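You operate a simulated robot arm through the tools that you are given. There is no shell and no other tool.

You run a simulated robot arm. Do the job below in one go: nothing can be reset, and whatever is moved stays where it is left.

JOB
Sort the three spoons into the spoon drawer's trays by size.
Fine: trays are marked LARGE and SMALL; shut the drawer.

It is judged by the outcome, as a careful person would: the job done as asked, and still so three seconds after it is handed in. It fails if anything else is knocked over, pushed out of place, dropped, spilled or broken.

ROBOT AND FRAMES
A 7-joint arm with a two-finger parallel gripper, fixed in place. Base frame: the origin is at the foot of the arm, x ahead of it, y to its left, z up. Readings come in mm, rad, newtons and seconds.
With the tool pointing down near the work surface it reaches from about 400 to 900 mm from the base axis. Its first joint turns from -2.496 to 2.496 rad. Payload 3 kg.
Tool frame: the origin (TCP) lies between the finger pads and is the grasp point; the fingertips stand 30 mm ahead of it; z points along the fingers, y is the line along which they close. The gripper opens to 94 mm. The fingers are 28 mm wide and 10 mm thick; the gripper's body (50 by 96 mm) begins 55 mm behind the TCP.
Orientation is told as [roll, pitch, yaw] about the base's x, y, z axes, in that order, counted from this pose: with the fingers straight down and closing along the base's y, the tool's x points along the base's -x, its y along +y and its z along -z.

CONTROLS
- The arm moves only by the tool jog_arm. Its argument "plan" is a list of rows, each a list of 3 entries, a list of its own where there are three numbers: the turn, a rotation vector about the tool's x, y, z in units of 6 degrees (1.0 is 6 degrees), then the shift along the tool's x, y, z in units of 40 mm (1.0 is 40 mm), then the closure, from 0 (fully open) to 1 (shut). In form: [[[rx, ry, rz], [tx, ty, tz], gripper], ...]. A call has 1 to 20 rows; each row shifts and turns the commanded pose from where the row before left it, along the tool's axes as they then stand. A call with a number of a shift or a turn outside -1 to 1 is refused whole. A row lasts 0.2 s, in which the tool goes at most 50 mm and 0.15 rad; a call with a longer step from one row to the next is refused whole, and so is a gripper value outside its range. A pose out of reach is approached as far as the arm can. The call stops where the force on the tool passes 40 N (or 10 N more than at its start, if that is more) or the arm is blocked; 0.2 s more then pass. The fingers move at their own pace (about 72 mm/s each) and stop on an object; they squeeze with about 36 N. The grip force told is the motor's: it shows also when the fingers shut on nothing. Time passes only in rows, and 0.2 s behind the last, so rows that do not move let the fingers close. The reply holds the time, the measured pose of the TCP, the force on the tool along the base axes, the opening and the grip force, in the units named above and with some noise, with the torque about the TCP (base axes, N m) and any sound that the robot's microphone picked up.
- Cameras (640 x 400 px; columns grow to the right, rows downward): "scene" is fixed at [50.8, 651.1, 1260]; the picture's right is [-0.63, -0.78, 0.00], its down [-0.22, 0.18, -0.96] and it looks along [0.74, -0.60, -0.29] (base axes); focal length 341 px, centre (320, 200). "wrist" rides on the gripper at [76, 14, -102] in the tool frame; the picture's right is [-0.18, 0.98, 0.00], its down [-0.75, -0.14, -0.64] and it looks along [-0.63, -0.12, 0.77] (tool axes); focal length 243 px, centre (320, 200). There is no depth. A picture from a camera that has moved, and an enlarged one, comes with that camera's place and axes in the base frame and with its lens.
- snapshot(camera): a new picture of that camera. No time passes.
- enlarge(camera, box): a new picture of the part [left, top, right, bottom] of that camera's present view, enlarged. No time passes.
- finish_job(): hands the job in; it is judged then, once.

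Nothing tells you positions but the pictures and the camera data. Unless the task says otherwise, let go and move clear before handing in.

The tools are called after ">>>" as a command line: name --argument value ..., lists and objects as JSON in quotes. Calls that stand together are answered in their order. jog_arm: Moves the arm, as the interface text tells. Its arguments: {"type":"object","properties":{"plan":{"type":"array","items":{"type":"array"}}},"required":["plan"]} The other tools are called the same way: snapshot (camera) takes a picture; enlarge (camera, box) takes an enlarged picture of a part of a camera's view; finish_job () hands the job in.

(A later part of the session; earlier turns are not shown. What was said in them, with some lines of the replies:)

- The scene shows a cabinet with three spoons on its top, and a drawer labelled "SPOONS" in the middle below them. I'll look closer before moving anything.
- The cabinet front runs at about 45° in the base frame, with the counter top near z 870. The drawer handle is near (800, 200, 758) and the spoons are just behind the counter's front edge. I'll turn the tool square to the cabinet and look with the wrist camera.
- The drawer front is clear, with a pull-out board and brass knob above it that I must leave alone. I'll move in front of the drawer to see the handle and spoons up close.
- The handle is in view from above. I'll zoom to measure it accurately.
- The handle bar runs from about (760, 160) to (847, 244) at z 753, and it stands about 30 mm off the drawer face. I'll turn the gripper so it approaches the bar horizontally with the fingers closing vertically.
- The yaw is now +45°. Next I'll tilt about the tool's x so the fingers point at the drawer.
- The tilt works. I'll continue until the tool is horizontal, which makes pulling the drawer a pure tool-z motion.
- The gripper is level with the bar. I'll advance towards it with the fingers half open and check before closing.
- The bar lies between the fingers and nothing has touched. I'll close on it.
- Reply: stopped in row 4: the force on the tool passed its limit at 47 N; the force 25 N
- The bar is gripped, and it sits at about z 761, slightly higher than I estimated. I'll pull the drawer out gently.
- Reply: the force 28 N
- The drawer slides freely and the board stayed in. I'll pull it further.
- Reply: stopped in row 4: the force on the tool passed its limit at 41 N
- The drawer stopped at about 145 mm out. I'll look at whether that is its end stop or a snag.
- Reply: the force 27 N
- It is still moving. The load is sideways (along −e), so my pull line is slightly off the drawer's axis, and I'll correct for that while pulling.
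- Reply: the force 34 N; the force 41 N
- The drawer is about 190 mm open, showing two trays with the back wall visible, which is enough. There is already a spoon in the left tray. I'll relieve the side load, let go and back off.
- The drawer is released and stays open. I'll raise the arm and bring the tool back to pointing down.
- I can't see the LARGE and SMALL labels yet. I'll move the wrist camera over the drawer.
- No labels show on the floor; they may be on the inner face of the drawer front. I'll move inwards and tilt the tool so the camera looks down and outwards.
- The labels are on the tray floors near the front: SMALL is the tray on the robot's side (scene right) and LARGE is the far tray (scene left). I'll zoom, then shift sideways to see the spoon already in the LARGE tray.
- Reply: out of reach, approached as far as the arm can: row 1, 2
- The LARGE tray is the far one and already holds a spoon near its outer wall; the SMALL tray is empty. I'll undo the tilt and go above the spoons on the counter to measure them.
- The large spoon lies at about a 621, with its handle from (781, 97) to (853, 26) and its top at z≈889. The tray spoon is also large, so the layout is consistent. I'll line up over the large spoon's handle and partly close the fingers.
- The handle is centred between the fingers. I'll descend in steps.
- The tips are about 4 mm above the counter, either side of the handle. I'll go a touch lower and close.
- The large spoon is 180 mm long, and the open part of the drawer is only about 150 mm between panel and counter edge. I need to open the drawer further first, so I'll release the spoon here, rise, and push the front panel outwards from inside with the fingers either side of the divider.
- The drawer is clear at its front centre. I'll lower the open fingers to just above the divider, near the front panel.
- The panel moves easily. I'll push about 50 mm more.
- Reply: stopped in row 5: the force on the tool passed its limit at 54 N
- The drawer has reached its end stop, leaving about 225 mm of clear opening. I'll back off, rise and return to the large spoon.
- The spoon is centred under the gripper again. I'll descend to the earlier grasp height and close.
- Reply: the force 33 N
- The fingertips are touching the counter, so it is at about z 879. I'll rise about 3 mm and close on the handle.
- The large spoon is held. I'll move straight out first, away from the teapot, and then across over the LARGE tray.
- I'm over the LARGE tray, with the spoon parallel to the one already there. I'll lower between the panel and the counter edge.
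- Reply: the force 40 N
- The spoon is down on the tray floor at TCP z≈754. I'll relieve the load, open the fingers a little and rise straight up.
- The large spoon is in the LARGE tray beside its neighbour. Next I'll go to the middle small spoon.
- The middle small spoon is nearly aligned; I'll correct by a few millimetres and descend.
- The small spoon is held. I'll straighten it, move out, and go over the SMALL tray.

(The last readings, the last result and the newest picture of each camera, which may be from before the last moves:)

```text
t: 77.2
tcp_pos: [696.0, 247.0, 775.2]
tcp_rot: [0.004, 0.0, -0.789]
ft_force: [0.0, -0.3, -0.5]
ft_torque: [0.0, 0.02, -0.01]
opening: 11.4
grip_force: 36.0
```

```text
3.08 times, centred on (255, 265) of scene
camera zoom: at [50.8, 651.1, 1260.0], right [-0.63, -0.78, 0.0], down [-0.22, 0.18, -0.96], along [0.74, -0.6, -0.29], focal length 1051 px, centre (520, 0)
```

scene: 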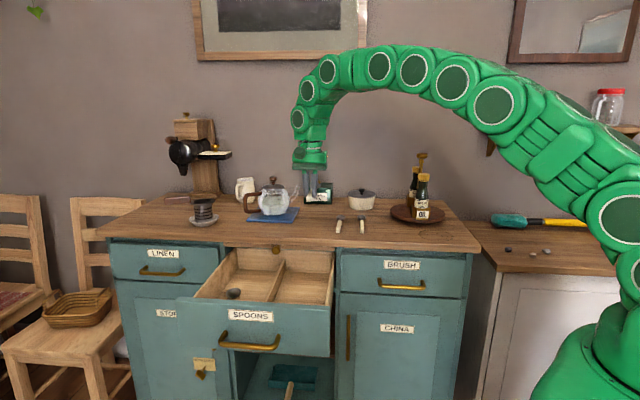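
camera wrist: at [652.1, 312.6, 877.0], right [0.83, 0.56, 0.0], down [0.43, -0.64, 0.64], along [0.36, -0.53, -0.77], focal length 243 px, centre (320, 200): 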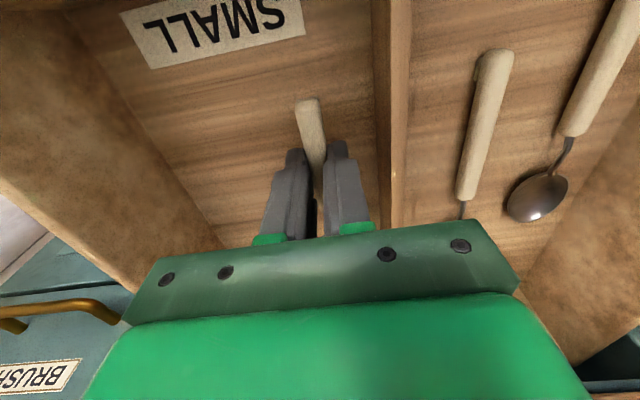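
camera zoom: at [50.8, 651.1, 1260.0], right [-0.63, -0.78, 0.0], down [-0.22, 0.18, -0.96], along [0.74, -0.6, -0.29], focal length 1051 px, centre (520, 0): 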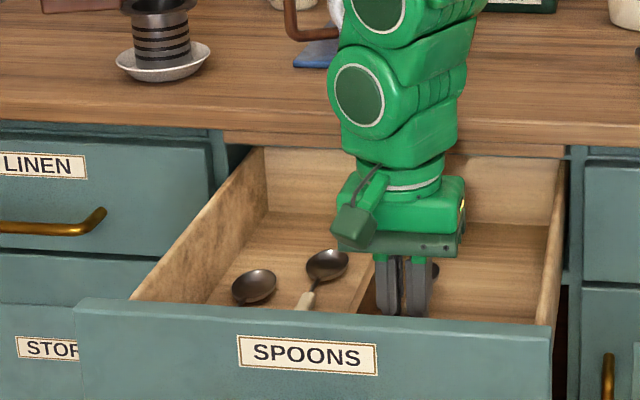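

>>> jog_arm --plan '[[[0, 0, 0], [0, 0, 0.3], 1], [[0, 0, 0], [0, 0, 0.1], 1], [[0, 0, 0], [0, 0, 0.05], 1], [[0, 0, 0], [0, 0, 0], 1]]'

```text
t: 78.2
tcp_pos: [696.3, 246.4, 754.5]
tcp_rot: [0.003, -0.002, -0.788]
ft_force: [0.5, -0.4, 0.2]
ft_torque: [0.03, -0.01, 0.01]
opening: 11.8
grip_force: 35.9
```

>>> jog_arm --plan '[[[0, 0, 0], [0, 0, 0.03], 1], [[0, 0, 0], [0, 0, 0.03], 1], [[0, 0, 0], [0, 0, 0], 1]]'

```text
t: 79.0
tcp_pos: [698.3, 247.5, 753.5]
tcp_rot: [0.005, 0.001, -0.789]
ft_force: [-3.3, -4.1, 26.7]
ft_torque: [-0.13, 0.12, -0.01]
opening: 11.4
grip_force: 36.0
```

The small spoon is touching the floor of the SMALL tray. I'll release it and rise.

>>> jog_arm --plan '[[[0, 0, 0], [0, 0, -0.04], 1], [[0, 0, 0], [0, 0, 0], 1], [[0, 0, 0], [0, 0, 0], 0.85], [[0, 0, 0], [0, 0, 0], 0.75], [[0, 0, 0], [0, 0, 0], 0.75], [[0, 0, 0], [0, 0, -0.3], 0.75], [[0, 0, 0], [0, 0, -0.6], 0.75], [[0, 0, 0], [0, 0, -0.8], 0.75], [[0, 0, 0], [0, 0, -1], 0.75], [[0, 0, 0], [0, 0, 0], 0.75]]'

>>> snapshot --camera "wrist"

```text
t: 81.2
tcp_pos: [698.2, 245.9, 863.7]
tcp_rot: [0.003, 0.001, -0.788]
ft_force: [-0.7, 0.4, 0.1]
ft_torque: [0.0, -0.01, 0.01]
opening: 23.5
grip_force: 0.1
```

```text
taken
camera wrist: at [654.4, 310.2, 965.8], right [0.83, 0.56, 0.0], down [0.43, -0.64, 0.64], along [0.36, -0.53, -0.77], focal length 243 px, centre (320, 200)
```

wrist: 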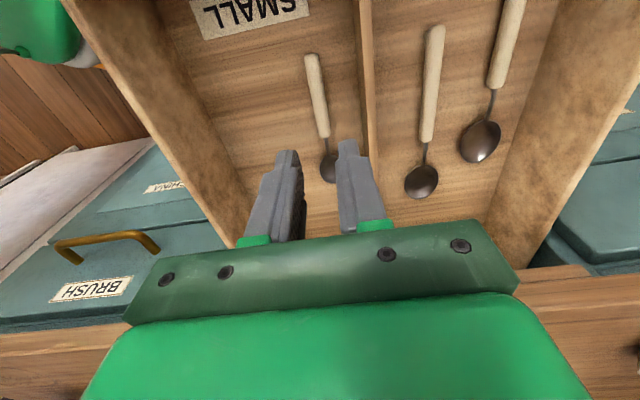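

Now the last small spoon. I'll rise and move above it.

>>> jog_arm --plan '[[[0, 0, 0], [0, 0, -1], 0.6], [[0, 0, 0], [0, 0, -1], 0.6], [[0, 0, 0], [0, 0, -1], 0.6], [[0, 0, 0], [-0.806, -0.7, 0], 0.6], [[0, 0, 0], [-0.806, -0.7, 0], 0.6], [[0, 0, 0], [-0.806, -0.7, 0], 0.6], [[0, 0, 0], [-0.806, -0.7, 0], 0.6], [[0, 0, 0], [-0.806, -0.7, 0], 0.6], [[0, 0, 0], [-0.806, -0.7, 0], 0.6], [[0, 0, 0], [-0.806, -0.7, 0], 0.6], [[0, 0, 0.15], [0, 0, 0], 0.6], [[0, 0, 0], [0, 0, 0], 0.6]]'

>>> snapshot --camera "wrist"

>>> enlarge --camera "scene" --box '[180, 220, 370, 340]'

```text
t: 83.8
tcp_pos: [715.5, -51.5, 983.7]
tcp_rot: [0.003, 0.0, -0.806]
ft_force: [0.2, 0.9, -0.1]
ft_torque: [0.02, 0.04, -0.01]
opening: 37.3
grip_force: 0.1
```

```text
taken
camera wrist: at [674.1, 13.5, 1085.7], right [0.84, 0.55, 0.0], down [0.42, -0.64, 0.64], along [0.35, -0.53, -0.77], focal length 243 px, centre (320, 200)
```

wrist: 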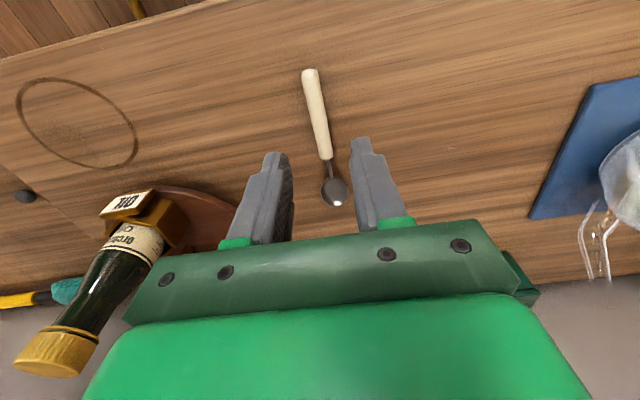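

```text
3.33 times, centred on (275, 280) of scene
camera zoom: at [50.8, 651.1, 1260.0], right [-0.63, -0.78, 0.0], down [-0.22, 0.18, -0.96], along [0.74, -0.6, -0.29], focal length 1138 px, centre (470, -67)
```

zoom: 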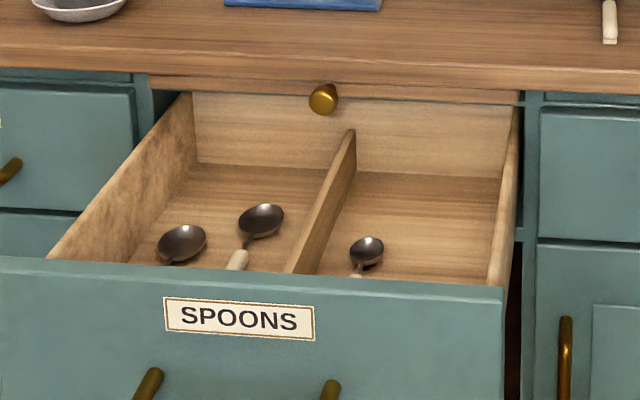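

>>> jog_arm --plan '[[[0, 0, 0], [0, 0, 0.7], 0.6], [[0, 0, 0], [0, 0, 0.6], 0.6], [[0, 0, 0], [0, 0, 0.4], 0.6], [[0, 0, 0], [0, 0, 0.12], 0.6], [[0, 0, 0], [0, 0, 0], 0.6]]'

>>> snapshot --camera "wrist"

```text
t: 85.0
tcp_pos: [713.9, -50.6, 910.4]
tcp_rot: [0.005, -0.002, -0.804]
ft_force: [-3.0, 2.1, 20.9]
ft_torque: [-0.09, 0.55, -0.04]
opening: 37.5
grip_force: 0.0
```

```text
taken
camera wrist: at [671.5, 14.8, 1011.7], right [0.84, 0.55, 0.01], down [0.42, -0.64, 0.64], along [0.36, -0.53, -0.77], focal length 243 px, centre (320, 200)
```

wrist: 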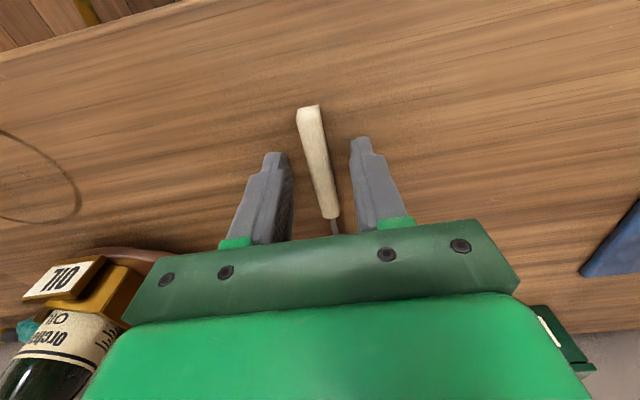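

The tips are lightly touching the counter. I'll rise 2 mm, grip and lift.

>>> jog_arm --plan '[[[0, 0, 0], [0, 0, -0.06], 0.6], [[0, 0, 0], [0, 0, 0], 0.75], [[0, 0, 0], [0, 0, 0], 0.9], [[0, 0, 0], [0, 0, 0], 1], [[0, 0, 0], [0, 0, 0], 1], [[0, 0, 0], [0, 0, 0], 1], [[0, 0, 0], [0, 0, -0.4], 1], [[0, 0, 0], [0, 0, -1], 1], [[0, 0, 0], [0, 0, -1], 1], [[0, 0, 0], [0, 0, 0], 1]]'

>>> snapshot --camera "wrist"

>>> enlarge --camera "scene" --box '[310, 150, 440, 240]'

```text
t: 87.2
tcp_pos: [713.3, -52.4, 1010.3]
tcp_rot: [0.002, 0.001, -0.807]
ft_force: [0.2, 0.2, -0.6]
ft_torque: [0.04, 0.01, 0.0]
opening: 11.7
grip_force: 36.1
```

```text
taken
camera wrist: at [669.7, 13.2, 1113.8], right [0.84, 0.55, 0.0], down [0.42, -0.64, 0.64], along [0.35, -0.53, -0.77], focal length 243 px, centre (320, 200)
```

wrist: 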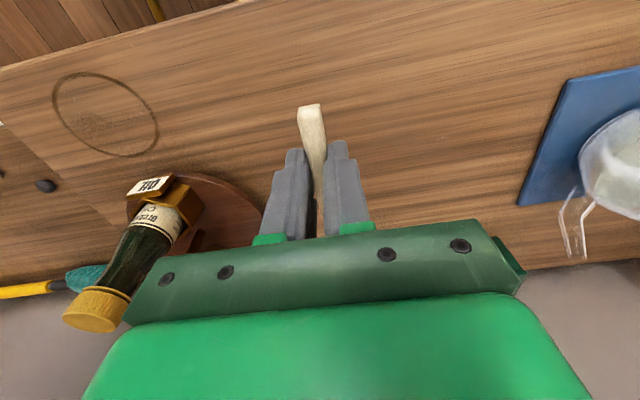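

```text
4.44 times, centred on (375, 195) of scene
camera zoom: at [50.8, 651.1, 1260.0], right [-0.63, -0.78, 0.0], down [-0.22, 0.18, -0.96], along [0.74, -0.6, -0.29], focal length 1518 px, centre (76, 222)
```

zoom: 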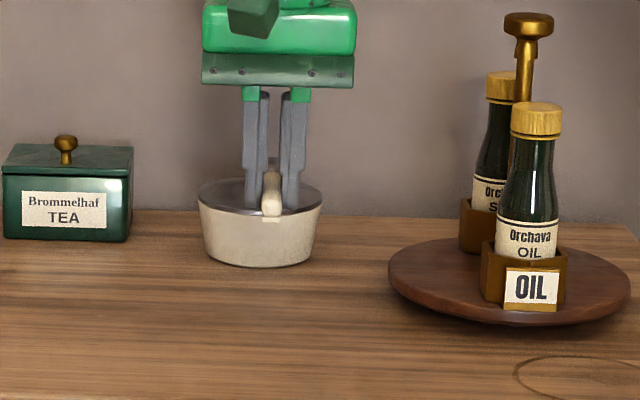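

The last spoon is held. I'll carry it to the SMALL tray, left of the first small spoon as the robot sees it.

>>> jog_arm --plan '[[[0, 0, -0.15], [0, 0, 0], 1], [[0, 0, 0], [1, 0, 0], 1], [[0, 0, 0], [1, 0, 0], 1], [[0, 0, 0], [1, 0, 0], 1], [[0, 0, 0], [0.645, 0.96, 0], 1], [[0, 0, 0], [0.645, 0.96, 0], 1], [[0, 0, 0], [0.645, 0.96, 0], 1], [[0, 0, 0], [0.645, 0.96, 0], 1], [[0, 0, 0], [0, 0, 1], 1], [[0, 0, 0], [0, 0, 1], 1], [[0, 0, 0], [0, 0, 0], 1]]'

>>> snapshot --camera "wrist"

```text
t: 89.6
tcp_pos: [670.7, 215.4, 928.0]
tcp_rot: [0.004, 0.001, -0.789]
ft_force: [0.5, 0.3, -0.6]
ft_torque: [0.02, -0.01, 0.0]
opening: 11.8
grip_force: 36.4
```

```text
taken
camera wrist: at [627.6, 280.5, 1029.6], right [0.83, 0.56, 0.0], down [0.43, -0.64, 0.64], along [0.36, -0.53, -0.77], focal length 243 px, centre (320, 200)
```

wrist: 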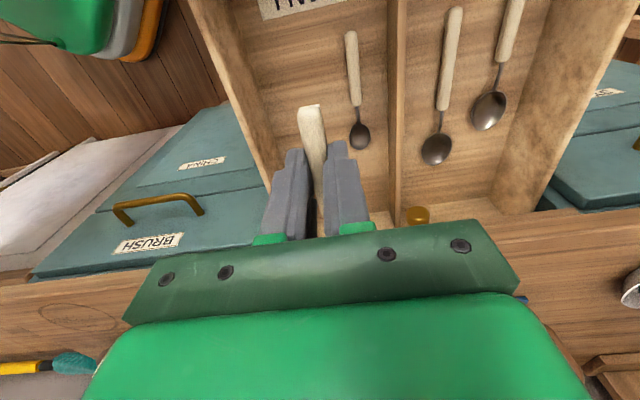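

>>> jog_arm --plan '[[[0, 0, 0], [0, -0.15, 0.9], 1], [[0, 0, 0], [0, 0, 1], 1], [[0, 0, 0], [0, 0, 0.9], 1], [[0, 0, 0], [0, 0, 0.6], 1], [[0, 0, 0], [0, 0, 0.4], 1], [[0, 0, 0], [0, 0, 0], 1]]'

>>> snapshot --camera "wrist"

>>> enlarge --camera "scene" --box '[160, 200, 350, 330]'

```text
t: 91.0
tcp_pos: [664.3, 213.2, 775.9]
tcp_rot: [0.005, 0.0, -0.789]
ft_force: [-0.3, -0.2, -0.1]
ft_torque: [-0.01, 0.02, 0.04]
opening: 11.5
grip_force: 36.2
```

```text
taken
camera wrist: at [620.5, 278.1, 877.7], right [0.83, 0.56, 0.0], down [0.43, -0.64, 0.64], along [0.36, -0.53, -0.77], focal length 243 px, centre (320, 200)
```

wrist: 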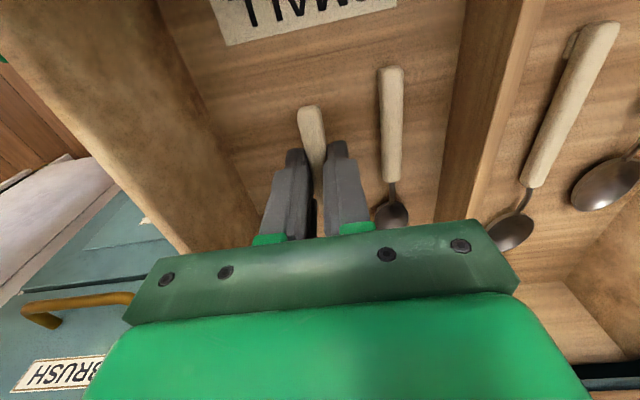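

```text
3.08 times, centred on (255, 265) of scene
camera zoom: at [50.8, 651.1, 1260.0], right [-0.63, -0.78, 0.0], down [-0.22, 0.18, -0.96], along [0.74, -0.6, -0.29], focal length 1051 px, centre (520, 0)
```

zoom: 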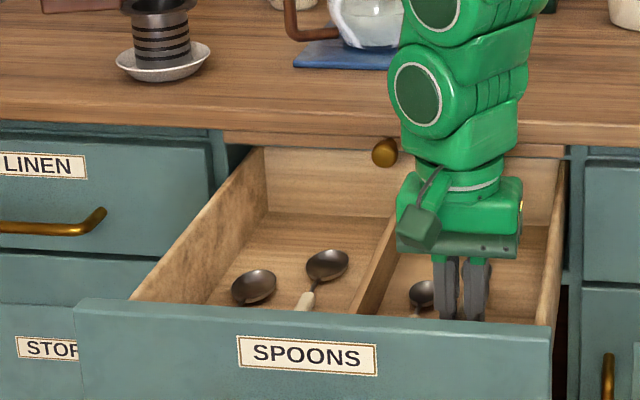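

>>> jog_arm --plan '[[[0, 0, 0], [0, 0, 0.2], 1], [[0, 0, 0], [0, 0, 0.2], 1], [[0, 0, 0], [0, 0, 0.07], 1], [[0, 0, 0], [0, 0, 0.05], 1], [[0, 0, 0], [0, 0, 0], 1]]'

```text
t: 92.2
tcp_pos: [663.5, 211.4, 754.9]
tcp_rot: [0.003, 0.0, -0.789]
ft_force: [0.4, 0.8, 3.1]
ft_torque: [-0.05, -0.05, 0.01]
opening: 11.5
grip_force: 36.2
```

It is just touching the floor. I'll release and rise.

>>> jog_arm --plan '[[[0, 0, 0], [0, 0, 0.01], 1], [[0, 0, 0], [0, 0, 0], 0.85], [[0, 0, 0], [0, 0, 0], 0.75], [[0, 0, 0], [0, 0, 0], 0.75], [[0, 0, 0], [0, 0, -0.3], 0.75], [[0, 0, 0], [0, 0, -0.6], 0.75], [[0, 0, 0], [0, 0, -0.8], 0.75], [[0, 0, 0], [0, 0, -1], 0.75], [[0, 0, 0], [0, 0, -1], 0.75], [[0, 0, 0], [0, 0, -1], 0.75], [[0, 0, 0], [0, 0, -1], 0.75], [[0, 0, 0], [0, 0, 0], 0.75]]'

>>> snapshot --camera "wrist"

>>> enlarge --camera "scene" --box '[180, 220, 370, 340]'

```text
t: 94.8
tcp_pos: [663.6, 212.3, 982.9]
tcp_rot: [0.004, 0.001, -0.79]
ft_force: [-0.4, 0.9, 0.5]
ft_torque: [0.0, -0.03, -0.04]
opening: 23.6
grip_force: 0.1
```

```text
taken
camera wrist: at [619.6, 275.7, 1085.6], right [0.83, 0.56, 0.0], down [0.43, -0.64, 0.64], along [0.36, -0.53, -0.77], focal length 243 px, centre (320, 200)
```

wrist: 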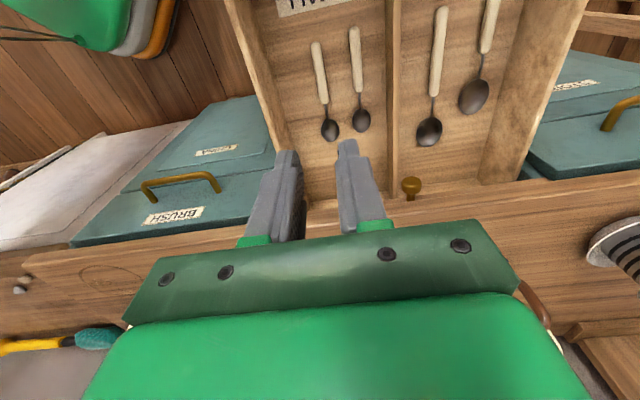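

```text
3.33 times, centred on (275, 280) of scene
camera zoom: at [50.8, 651.1, 1260.0], right [-0.63, -0.78, 0.0], down [-0.22, 0.18, -0.96], along [0.74, -0.6, -0.29], focal length 1138 px, centre (470, -67)
```

zoom: 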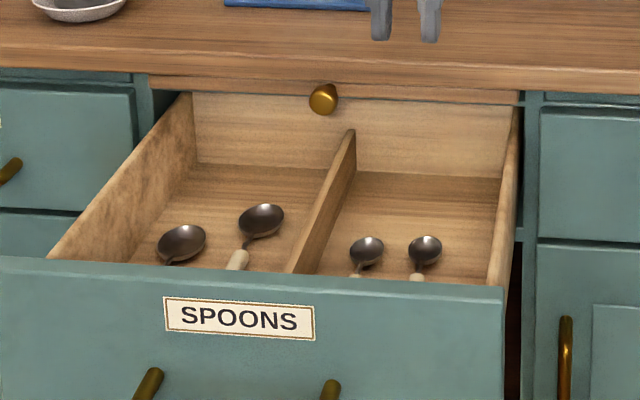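

All three spoons are sorted: one large in LARGE, two small in SMALL. To shut the drawer I'll go back to the horizontal pose in front of it and push the panel in with closed fingers.

>>> jog_arm --plan '[[[0, 0, 0], [0, 0, -1], 0.75], [[0, 0, 0], [0, 0, -1], 0.9], [[0, 0, 0], [0, 0, -0.5], 1], [[0, 0, 0], [1, 0.38, 0], 1], [[0, 0, 0], [1, 0.38, 0], 1], [[0, 0, 0], [1, 0.38, 0], 1], [[0, 0, 0], [1, 0.38, 0], 1], [[0, 0, 0], [1, 0.38, 0], 1], [[0, 0, 0], [1, 0.38, 0], 1], [[0, 0, 0], [0, 0, 0], 1]]'

>>> jog_arm --plan '[[[0, 0, -1], [0, 0, 0], 1], [[0, 0, -1], [0, 0, 0], 1], [[0, 0, -1], [0, 0, 0], 1], [[0, 0, -1], [0, 0, 0], 1], [[0, 0, -1], [0, 0, 0], 1], [[0, 0, -1], [0, 0, 0], 1], [[0, 0, -1], [0, 0, 0], 1], [[0, 0, -1], [0, 0, 0], 1], [[0, 0, -1], [0, 0, 0], 1], [[0, 0, -1], [0, 0, 0], 1], [[0, 0, -1], [0, 0, 0], 1], [[0, 0, -1], [0, 0, 0], 1], [[0, 0, -1], [0, 0, 0], 1], [[0, 0, -1], [0, 0, 0], 1], [[0, 0, -1], [0, 0, 0], 1], [[0, 0, 0], [0, 0, 0], 1]]'

>>> jog_arm --plan '[[[1, 0, 0], [0, 0, 0], 1], [[1, 0, 0], [0, 0, 0], 1], [[1, 0, 0], [0, 0, 0], 1], [[1, 0, 0], [0, 0, 0], 1], [[1, 0, 0], [0, 0, 0], 1], [[1, 0, 0], [0, 0, 0], 1], [[1, 0, 0], [0, 0, 0], 1], [[1, 0, 0], [0, 0, 0], 1], [[1, 0, 0], [0, 0, 0], 1], [[1, 0, 0], [0, 0, 0], 1], [[1, 0, 0], [0, 0, 0], 1], [[1, 0, 0], [0, 0, 0], 1], [[1, 0, 0], [0, 0, 0], 1], [[1, 0, 0], [0, 0, 0], 1], [[1, 0, 0], [0, 0, 0], 1], [[0, 0, 0], [0, 0, 0], 1]]'

>>> snapshot --camera "scene"

```text
t: 97.0
tcp_pos: [558.2, 444.0, 1083.6]
tcp_rot: [0.004, 0.001, -0.789]
ft_force: [-0.1, 0.5, 0.2]
ft_torque: [0.0, -0.03, 0.02]
opening: 0.3
grip_force: 32.7
```

```text
t: 100.4
tcp_pos: [558.3, 446.7, 1084.4]
tcp_rot: [0.0, -0.004, 0.783]
ft_force: [-0.2, 0.8, -0.1]
ft_torque: [0.0, 0.0, -0.01]
opening: 0.2
grip_force: 32.9
```

```text
t: 103.8
tcp_pos: [557.2, 444.5, 1084.3]
tcp_rot: [-1.573, -0.004, 0.781]
ft_force: [0.4, 0.4, -0.3]
ft_torque: [0.02, 0.0, 0.0]
opening: 0.0
grip_force: 34.0
```

```text
taken
```

scene: 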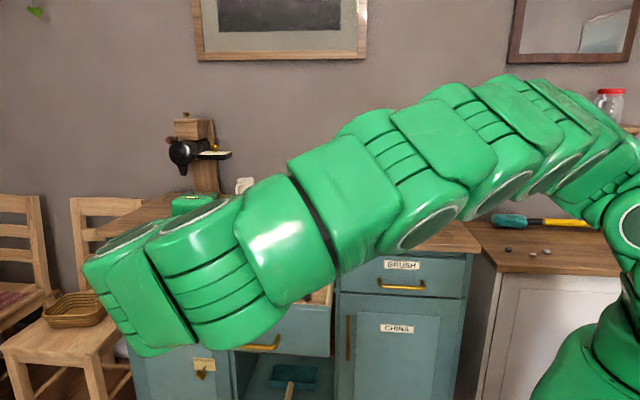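

>>> jog_arm --plan '[[[0, 0, 0], [0, 1, 0], 1], [[0, 0, 0], [0, 1, 0], 1], [[0, 0, 0], [0, 1, 0], 1], [[0, 0, 0], [0, 1, 0], 1], [[0, 0, 0], [0, 1, 0], 1], [[0, 0, 0], [0, 1, 0], 1], [[0, 0, 0], [0, 0.95, 0], 1], [[0, 0, 0], [-0.06, 0.3, 0], 1], [[0, 0, 0], [0, 0, 0], 1]]'

>>> snapshot --camera "wrist"

>>> snapshot --camera "scene"

```text
t: 105.8
tcp_pos: [559.4, 447.9, 793.1]
tcp_rot: [-1.57, -0.003, 0.784]
ft_force: [-0.7, 0.1, 0.4]
ft_torque: [-0.01, -0.01, 0.0]
opening: 0.0
grip_force: 32.7
```

```text
taken
camera wrist: at [434.0, 466.5, 777.1], right [0.13, 0.13, -0.98], down [0.08, 0.99, 0.14], along [0.99, -0.1, 0.12], focal length 243 px, centre (320, 200)
```

wrist: 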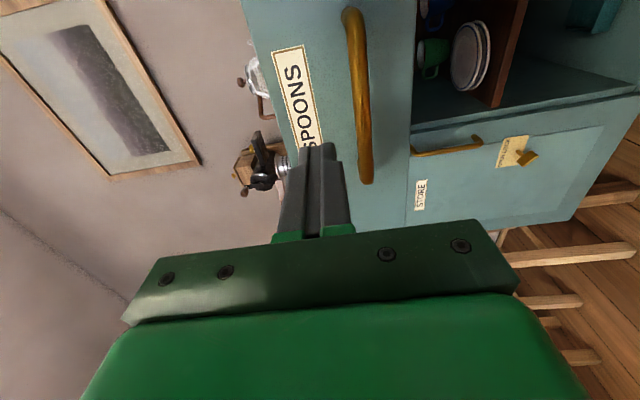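

```text
taken
```

scene: 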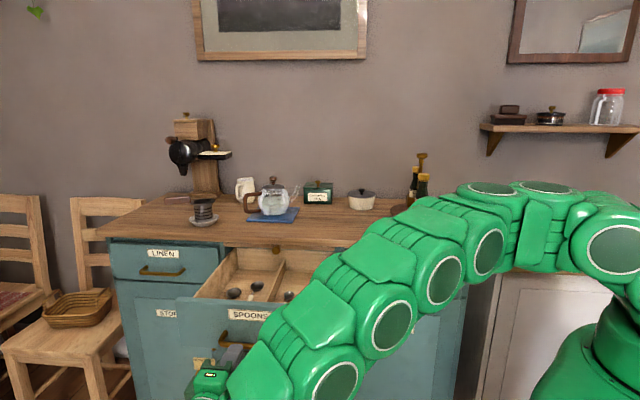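

The closed fingers point at the panel just above the handle. I'll advance and push the drawer in gently.

>>> jog_arm --plan '[[[0, 0, 0], [0, 0, 0.8], 1], [[0, 0, 0], [0, 0, 0.7], 1], [[0, 0, 0], [0, 0, 0.3], 1], [[0, 0, 0], [0, 0, 0.2], 1], [[0, 0, 0], [0, 0, 0.2], 1], [[0, 0, 0], [0, 0, 0.3], 1], [[0, 0, 0], [0, 0, 0.3], 1], [[0, 0, 0], [0, 0, 0.3], 1], [[0, 0, 0], [0, 0, 0], 1]]'

>>> snapshot --camera "scene"

>>> snapshot --camera "wrist"

```text
t: 107.8
tcp_pos: [649.1, 359.6, 793.4]
tcp_rot: [-1.571, -0.004, 0.782]
ft_force: [0.2, 0.9, 0.4]
ft_torque: [-0.02, -0.03, -0.08]
opening: 0.1
grip_force: 33.2
```

```text
taken
```

scene: 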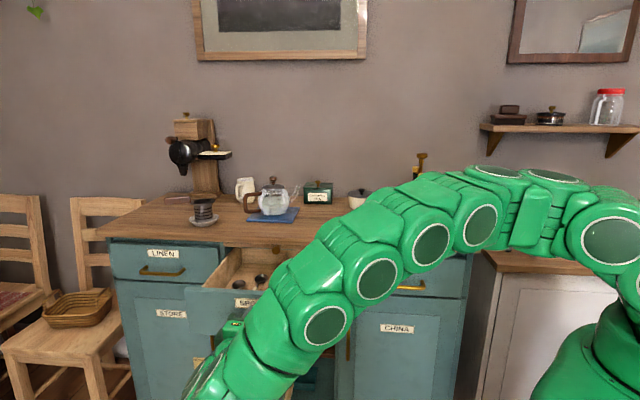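

```text
taken
camera wrist: at [522.7, 379.2, 778.6], right [0.13, 0.13, -0.98], down [0.08, 0.99, 0.14], along [0.99, -0.1, 0.12], focal length 243 px, centre (320, 200)
```

wrist: 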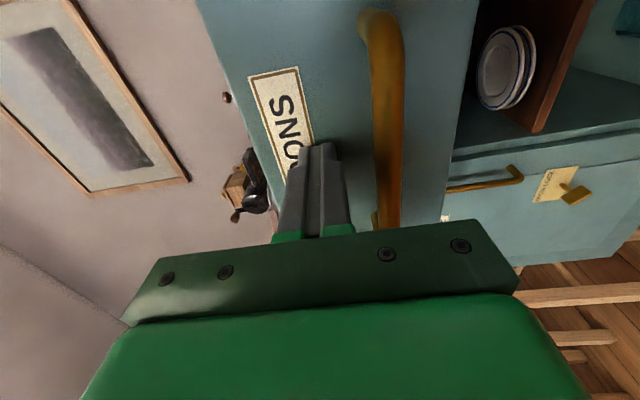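

The drawer is sliding in with low force. I'll continue.

>>> jog_arm --plan '[[[0, 0, 0], [0, 0, 0.3], 1], [[0, 0, 0], [0, 0, 0.35], 1], [[0, 0, 0], [0, 0, 0.35], 1], [[0, 0, 0], [0, 0, 0.35], 1], [[0, 0, 0], [0, 0, 0.35], 1], [[0, 0, 0], [0, 0, 0.35], 1], [[0, 0, 0], [0, 0, 0.35], 1], [[0, 0, 0], [0, 0, 0.35], 1], [[0, 0, 0], [0, 0, 0.35], 1], [[0, 0, 0], [0, 0, 0.35], 1], [[0, 0, 0], [0, 0, 0.35], 1], [[0, 0, 0], [0, 0, 0.3], 1], [[0, 0, 0], [0, 0, 0], 1]]'

>>> snapshot --camera "wrist"

>>> snapshot --camera "scene"

```text
t: 110.6
tcp_pos: [762.8, 244.4, 795.7]
tcp_rot: [-1.571, -0.004, 0.783]
ft_force: [-0.6, 0.5, 0.2]
ft_torque: [0.01, -0.03, -0.01]
opening: 0.0
grip_force: 33.1
```

```text
taken
camera wrist: at [637.1, 263.6, 779.8], right [0.13, 0.13, -0.98], down [0.08, 0.99, 0.14], along [0.99, -0.1, 0.12], focal length 243 px, centre (320, 200)
```

wrist: 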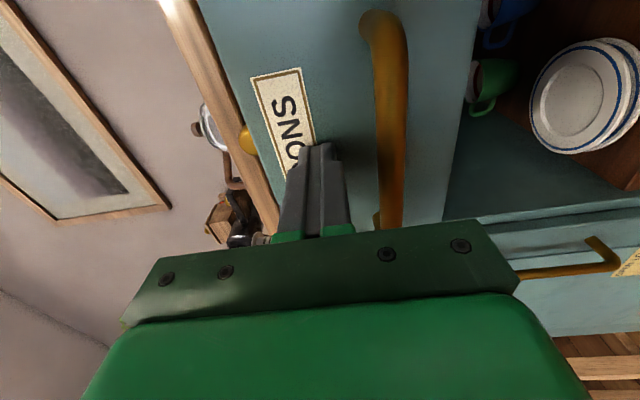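

```text
taken
```

scene: 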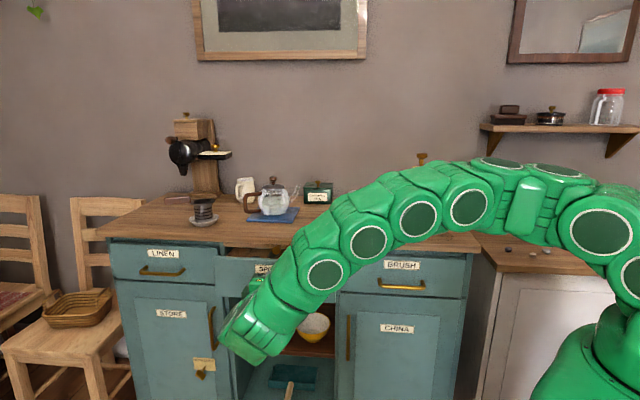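

>>> jog_arm --plan '[[[0, 0, 0], [0, 0, 0.25], 1], [[0, 0, 0], [0, 0, 0.25], 1], [[0, 0, 0], [0, 0, 0.25], 1], [[0, 0, 0], [0, 0, 0.2], 1], [[0, 0, 0], [0, 0, 0.1], 1], [[0, 0, 0], [0, 0, 0.1], 1], [[0, 0, 0], [0, 0, 0.1], 1], [[0, 0, 0], [0, 0, 0.1], 1], [[0, 0, 0], [0, 0, 0.1], 1], [[0, 0, 0], [0, 0, 0.1], 1], [[0, 0, 0], [0, 0, 0], 1]]'

>>> snapshot --camera "wrist"

>>> enlarge --camera "scene" --box '[200, 230, 350, 310]'

```text
t: 113.0
tcp_pos: [808.2, 198.9, 793.3]
tcp_rot: [-1.571, -0.004, 0.781]
ft_force: [-1.2, -0.1, -0.1]
ft_torque: [-0.03, 0.0, 0.0]
opening: 0.2
grip_force: 32.7
```

```text
taken
camera wrist: at [681.1, 219.0, 777.8], right [0.13, 0.13, -0.98], down [0.08, 0.99, 0.14], along [0.99, -0.1, 0.12], focal length 243 px, centre (320, 200)
```

wrist: 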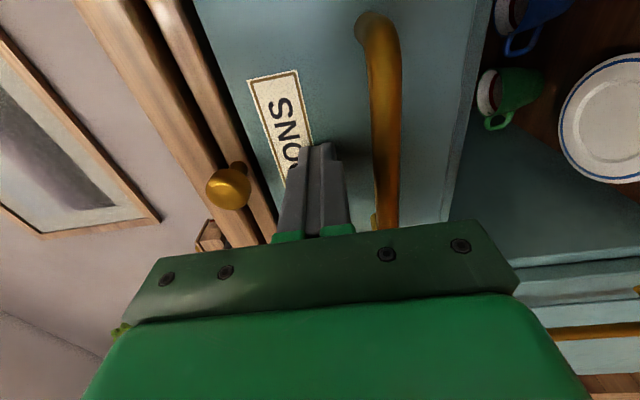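

```text
4.27 times, centred on (275, 270) of scene
camera zoom: at [50.8, 651.1, 1260.0], right [-0.63, -0.78, 0.0], down [-0.22, 0.18, -0.96], along [0.74, -0.6, -0.29], focal length 1457 px, centre (512, -99)
```

zoom: 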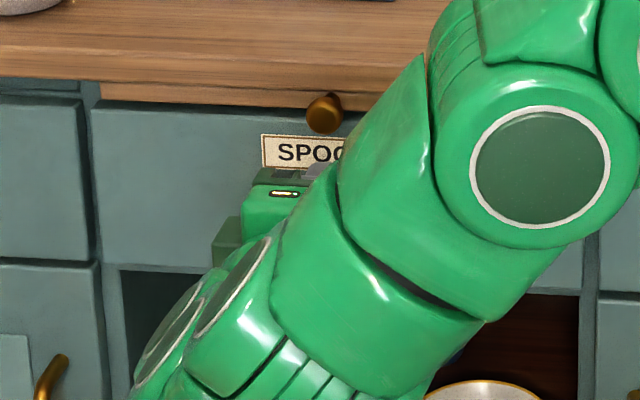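

It's almost shut, with no stop force yet. I'll continue in small steps until it seats.

>>> jog_arm --plan '[[[0, 0, 0], [0, 0, 0.06], 1], [[0, 0, 0], [0, 0, 0.06], 1], [[0, 0, 0], [0, 0, 0.06], 1], [[0, 0, 0], [0, 0, 0.06], 1], [[0, 0, 0], [0, 0, 0.06], 1], [[0, 0, 0], [0, 0, 0], 1]]'

>>> snapshot --camera "wrist"

```text
t: 113.7
tcp_pos: [808.2, 200.2, 793.7]
tcp_rot: [-1.572, -0.001, 0.785]
ft_force: [-6.5, 4.3, 1.7]
ft_torque: [-0.07, 0.01, 0.09]
opening: 0.0
grip_force: 32.7
stopped in row 3: the force on the tool passed its limit at 46 N (the readings are from after the stop); the commanded pose is now the measured one
```

```text
taken
camera wrist: at [682.6, 218.6, 777.6], right [0.13, 0.13, -0.98], down [0.08, 0.99, 0.14], along [0.99, -0.1, 0.12], focal length 243 px, centre (320, 200)
```

wrist: 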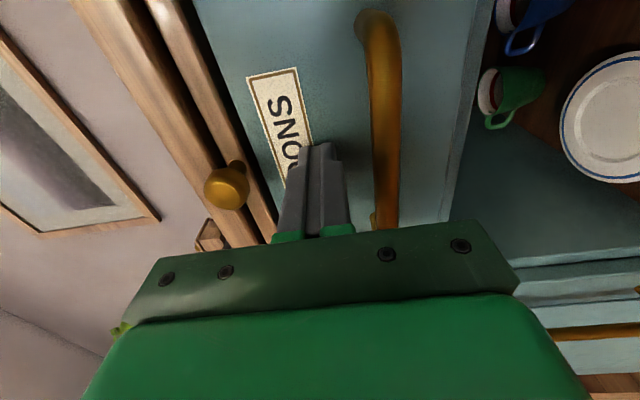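

The drawer has seated against its stop. I'll back straight away and check.

>>> jog_arm --plan '[[[0, 0, 0], [0, 0, -0.5], 1], [[0, 0, 0], [0, 0, -1], 1], [[0, 0, 0], [0, 0, -1], 1], [[0, 0, 0], [0, 0, -1], 1], [[0, 0, 0], [0, 0, -1], 1], [[0, 0, 0], [0, -1, 0], 1], [[0, 0, 0], [0, -1, 0], 1], [[0, 0, 0], [0, -1, 0], 1], [[0, 0, 0], [0, -1, 0], 1], [[0, 0, 0], [0, -1, 0], 1], [[0, 0, 0], [0, -1, 0], 1], [[0, 0, 0], [0, -1, 0], 1], [[0, 0, 0], [0, 0, 0], 1]]'

>>> jog_arm --plan '[[[-1, 0, 0], [0, 0, 0], 1], [[-1, 0, 0], [0, 0, 0], 1], [[-1, 0, 0], [0, 0, 0], 1], [[-1, 0, 0], [0, 0, 0], 1], [[-1, 0, 0], [0, 0, 0], 1], [[-1, 0, 0], [0, 0, 0], 1], [[-1, 0, 0], [0, 0, 0], 1], [[-1, 0, 0], [0, 0, 0], 1], [[-1, 0, 0], [0, 0, 0], 1], [[-1, 0, 0], [0, 0, 0], 1], [[-1, 0, 0], [0, 0, 0], 1], [[-1, 0, 0], [0, 0, 0], 1], [[-1, 0, 0], [0, 0, 0], 1], [[-1, 0, 0], [0, 0, 0], 1], [[-1, 0, 0], [0, 0, 0], 1], [[0, 0, 0], [0, 0, 0], 0.5]]'

>>> snapshot --camera "scene"

>>> enlarge --camera "scene" --box '[200, 180, 380, 310]'

```text
t: 116.5
tcp_pos: [681.7, 323.4, 1074.6]
tcp_rot: [-1.571, -0.002, 0.786]
ft_force: [0.2, -0.3, 0.1]
ft_torque: [0.01, -0.01, 0.0]
opening: 0.0
grip_force: 32.9
```

```text
t: 119.9
tcp_pos: [679.4, 325.0, 1071.1]
tcp_rot: [0.001, -0.002, 0.786]
ft_force: [0.4, 1.0, 0.3]
ft_torque: [-0.01, 0.0, 0.02]
opening: 47.4
grip_force: 0.4
```

```text
taken
```

scene: 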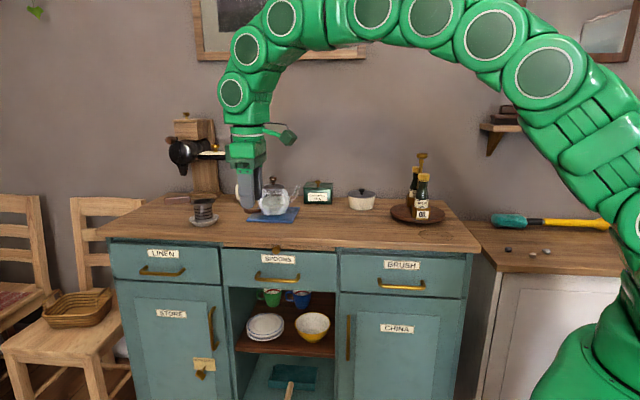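

```text
3.08 times, centred on (290, 245) of scene
camera zoom: at [50.8, 651.1, 1260.0], right [-0.63, -0.78, 0.0], down [-0.22, 0.18, -0.96], along [0.74, -0.6, -0.29], focal length 1051 px, centre (412, 62)
```

zoom: 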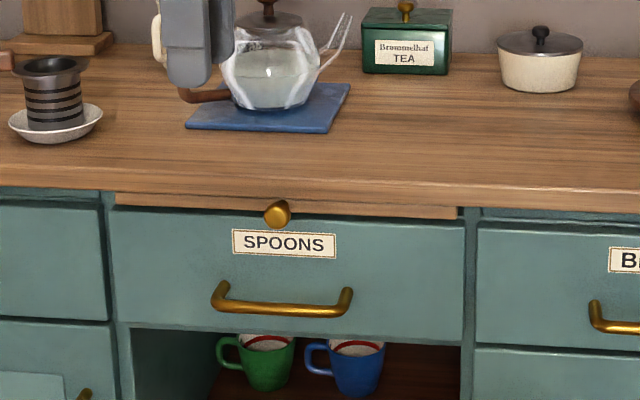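

The drawer is shut flush, exactly as at the start. The counter is clear of spoons, everything else is where it was, and the arm is free. I'm handing in.

>>> finish_job

```text
The job is handed in.
```

The three spoons are sorted and the drawer is shut. The large spoon is in the LARGE tray and the two small ones are in the SMALL tray.

A spoon already in the LARGE tray looked about the same size as the large one, so I left it there. I saw nothing else moved or knocked over, and the arm is clear of the cabinet. The job is handed in, but the reply gave no verdict.
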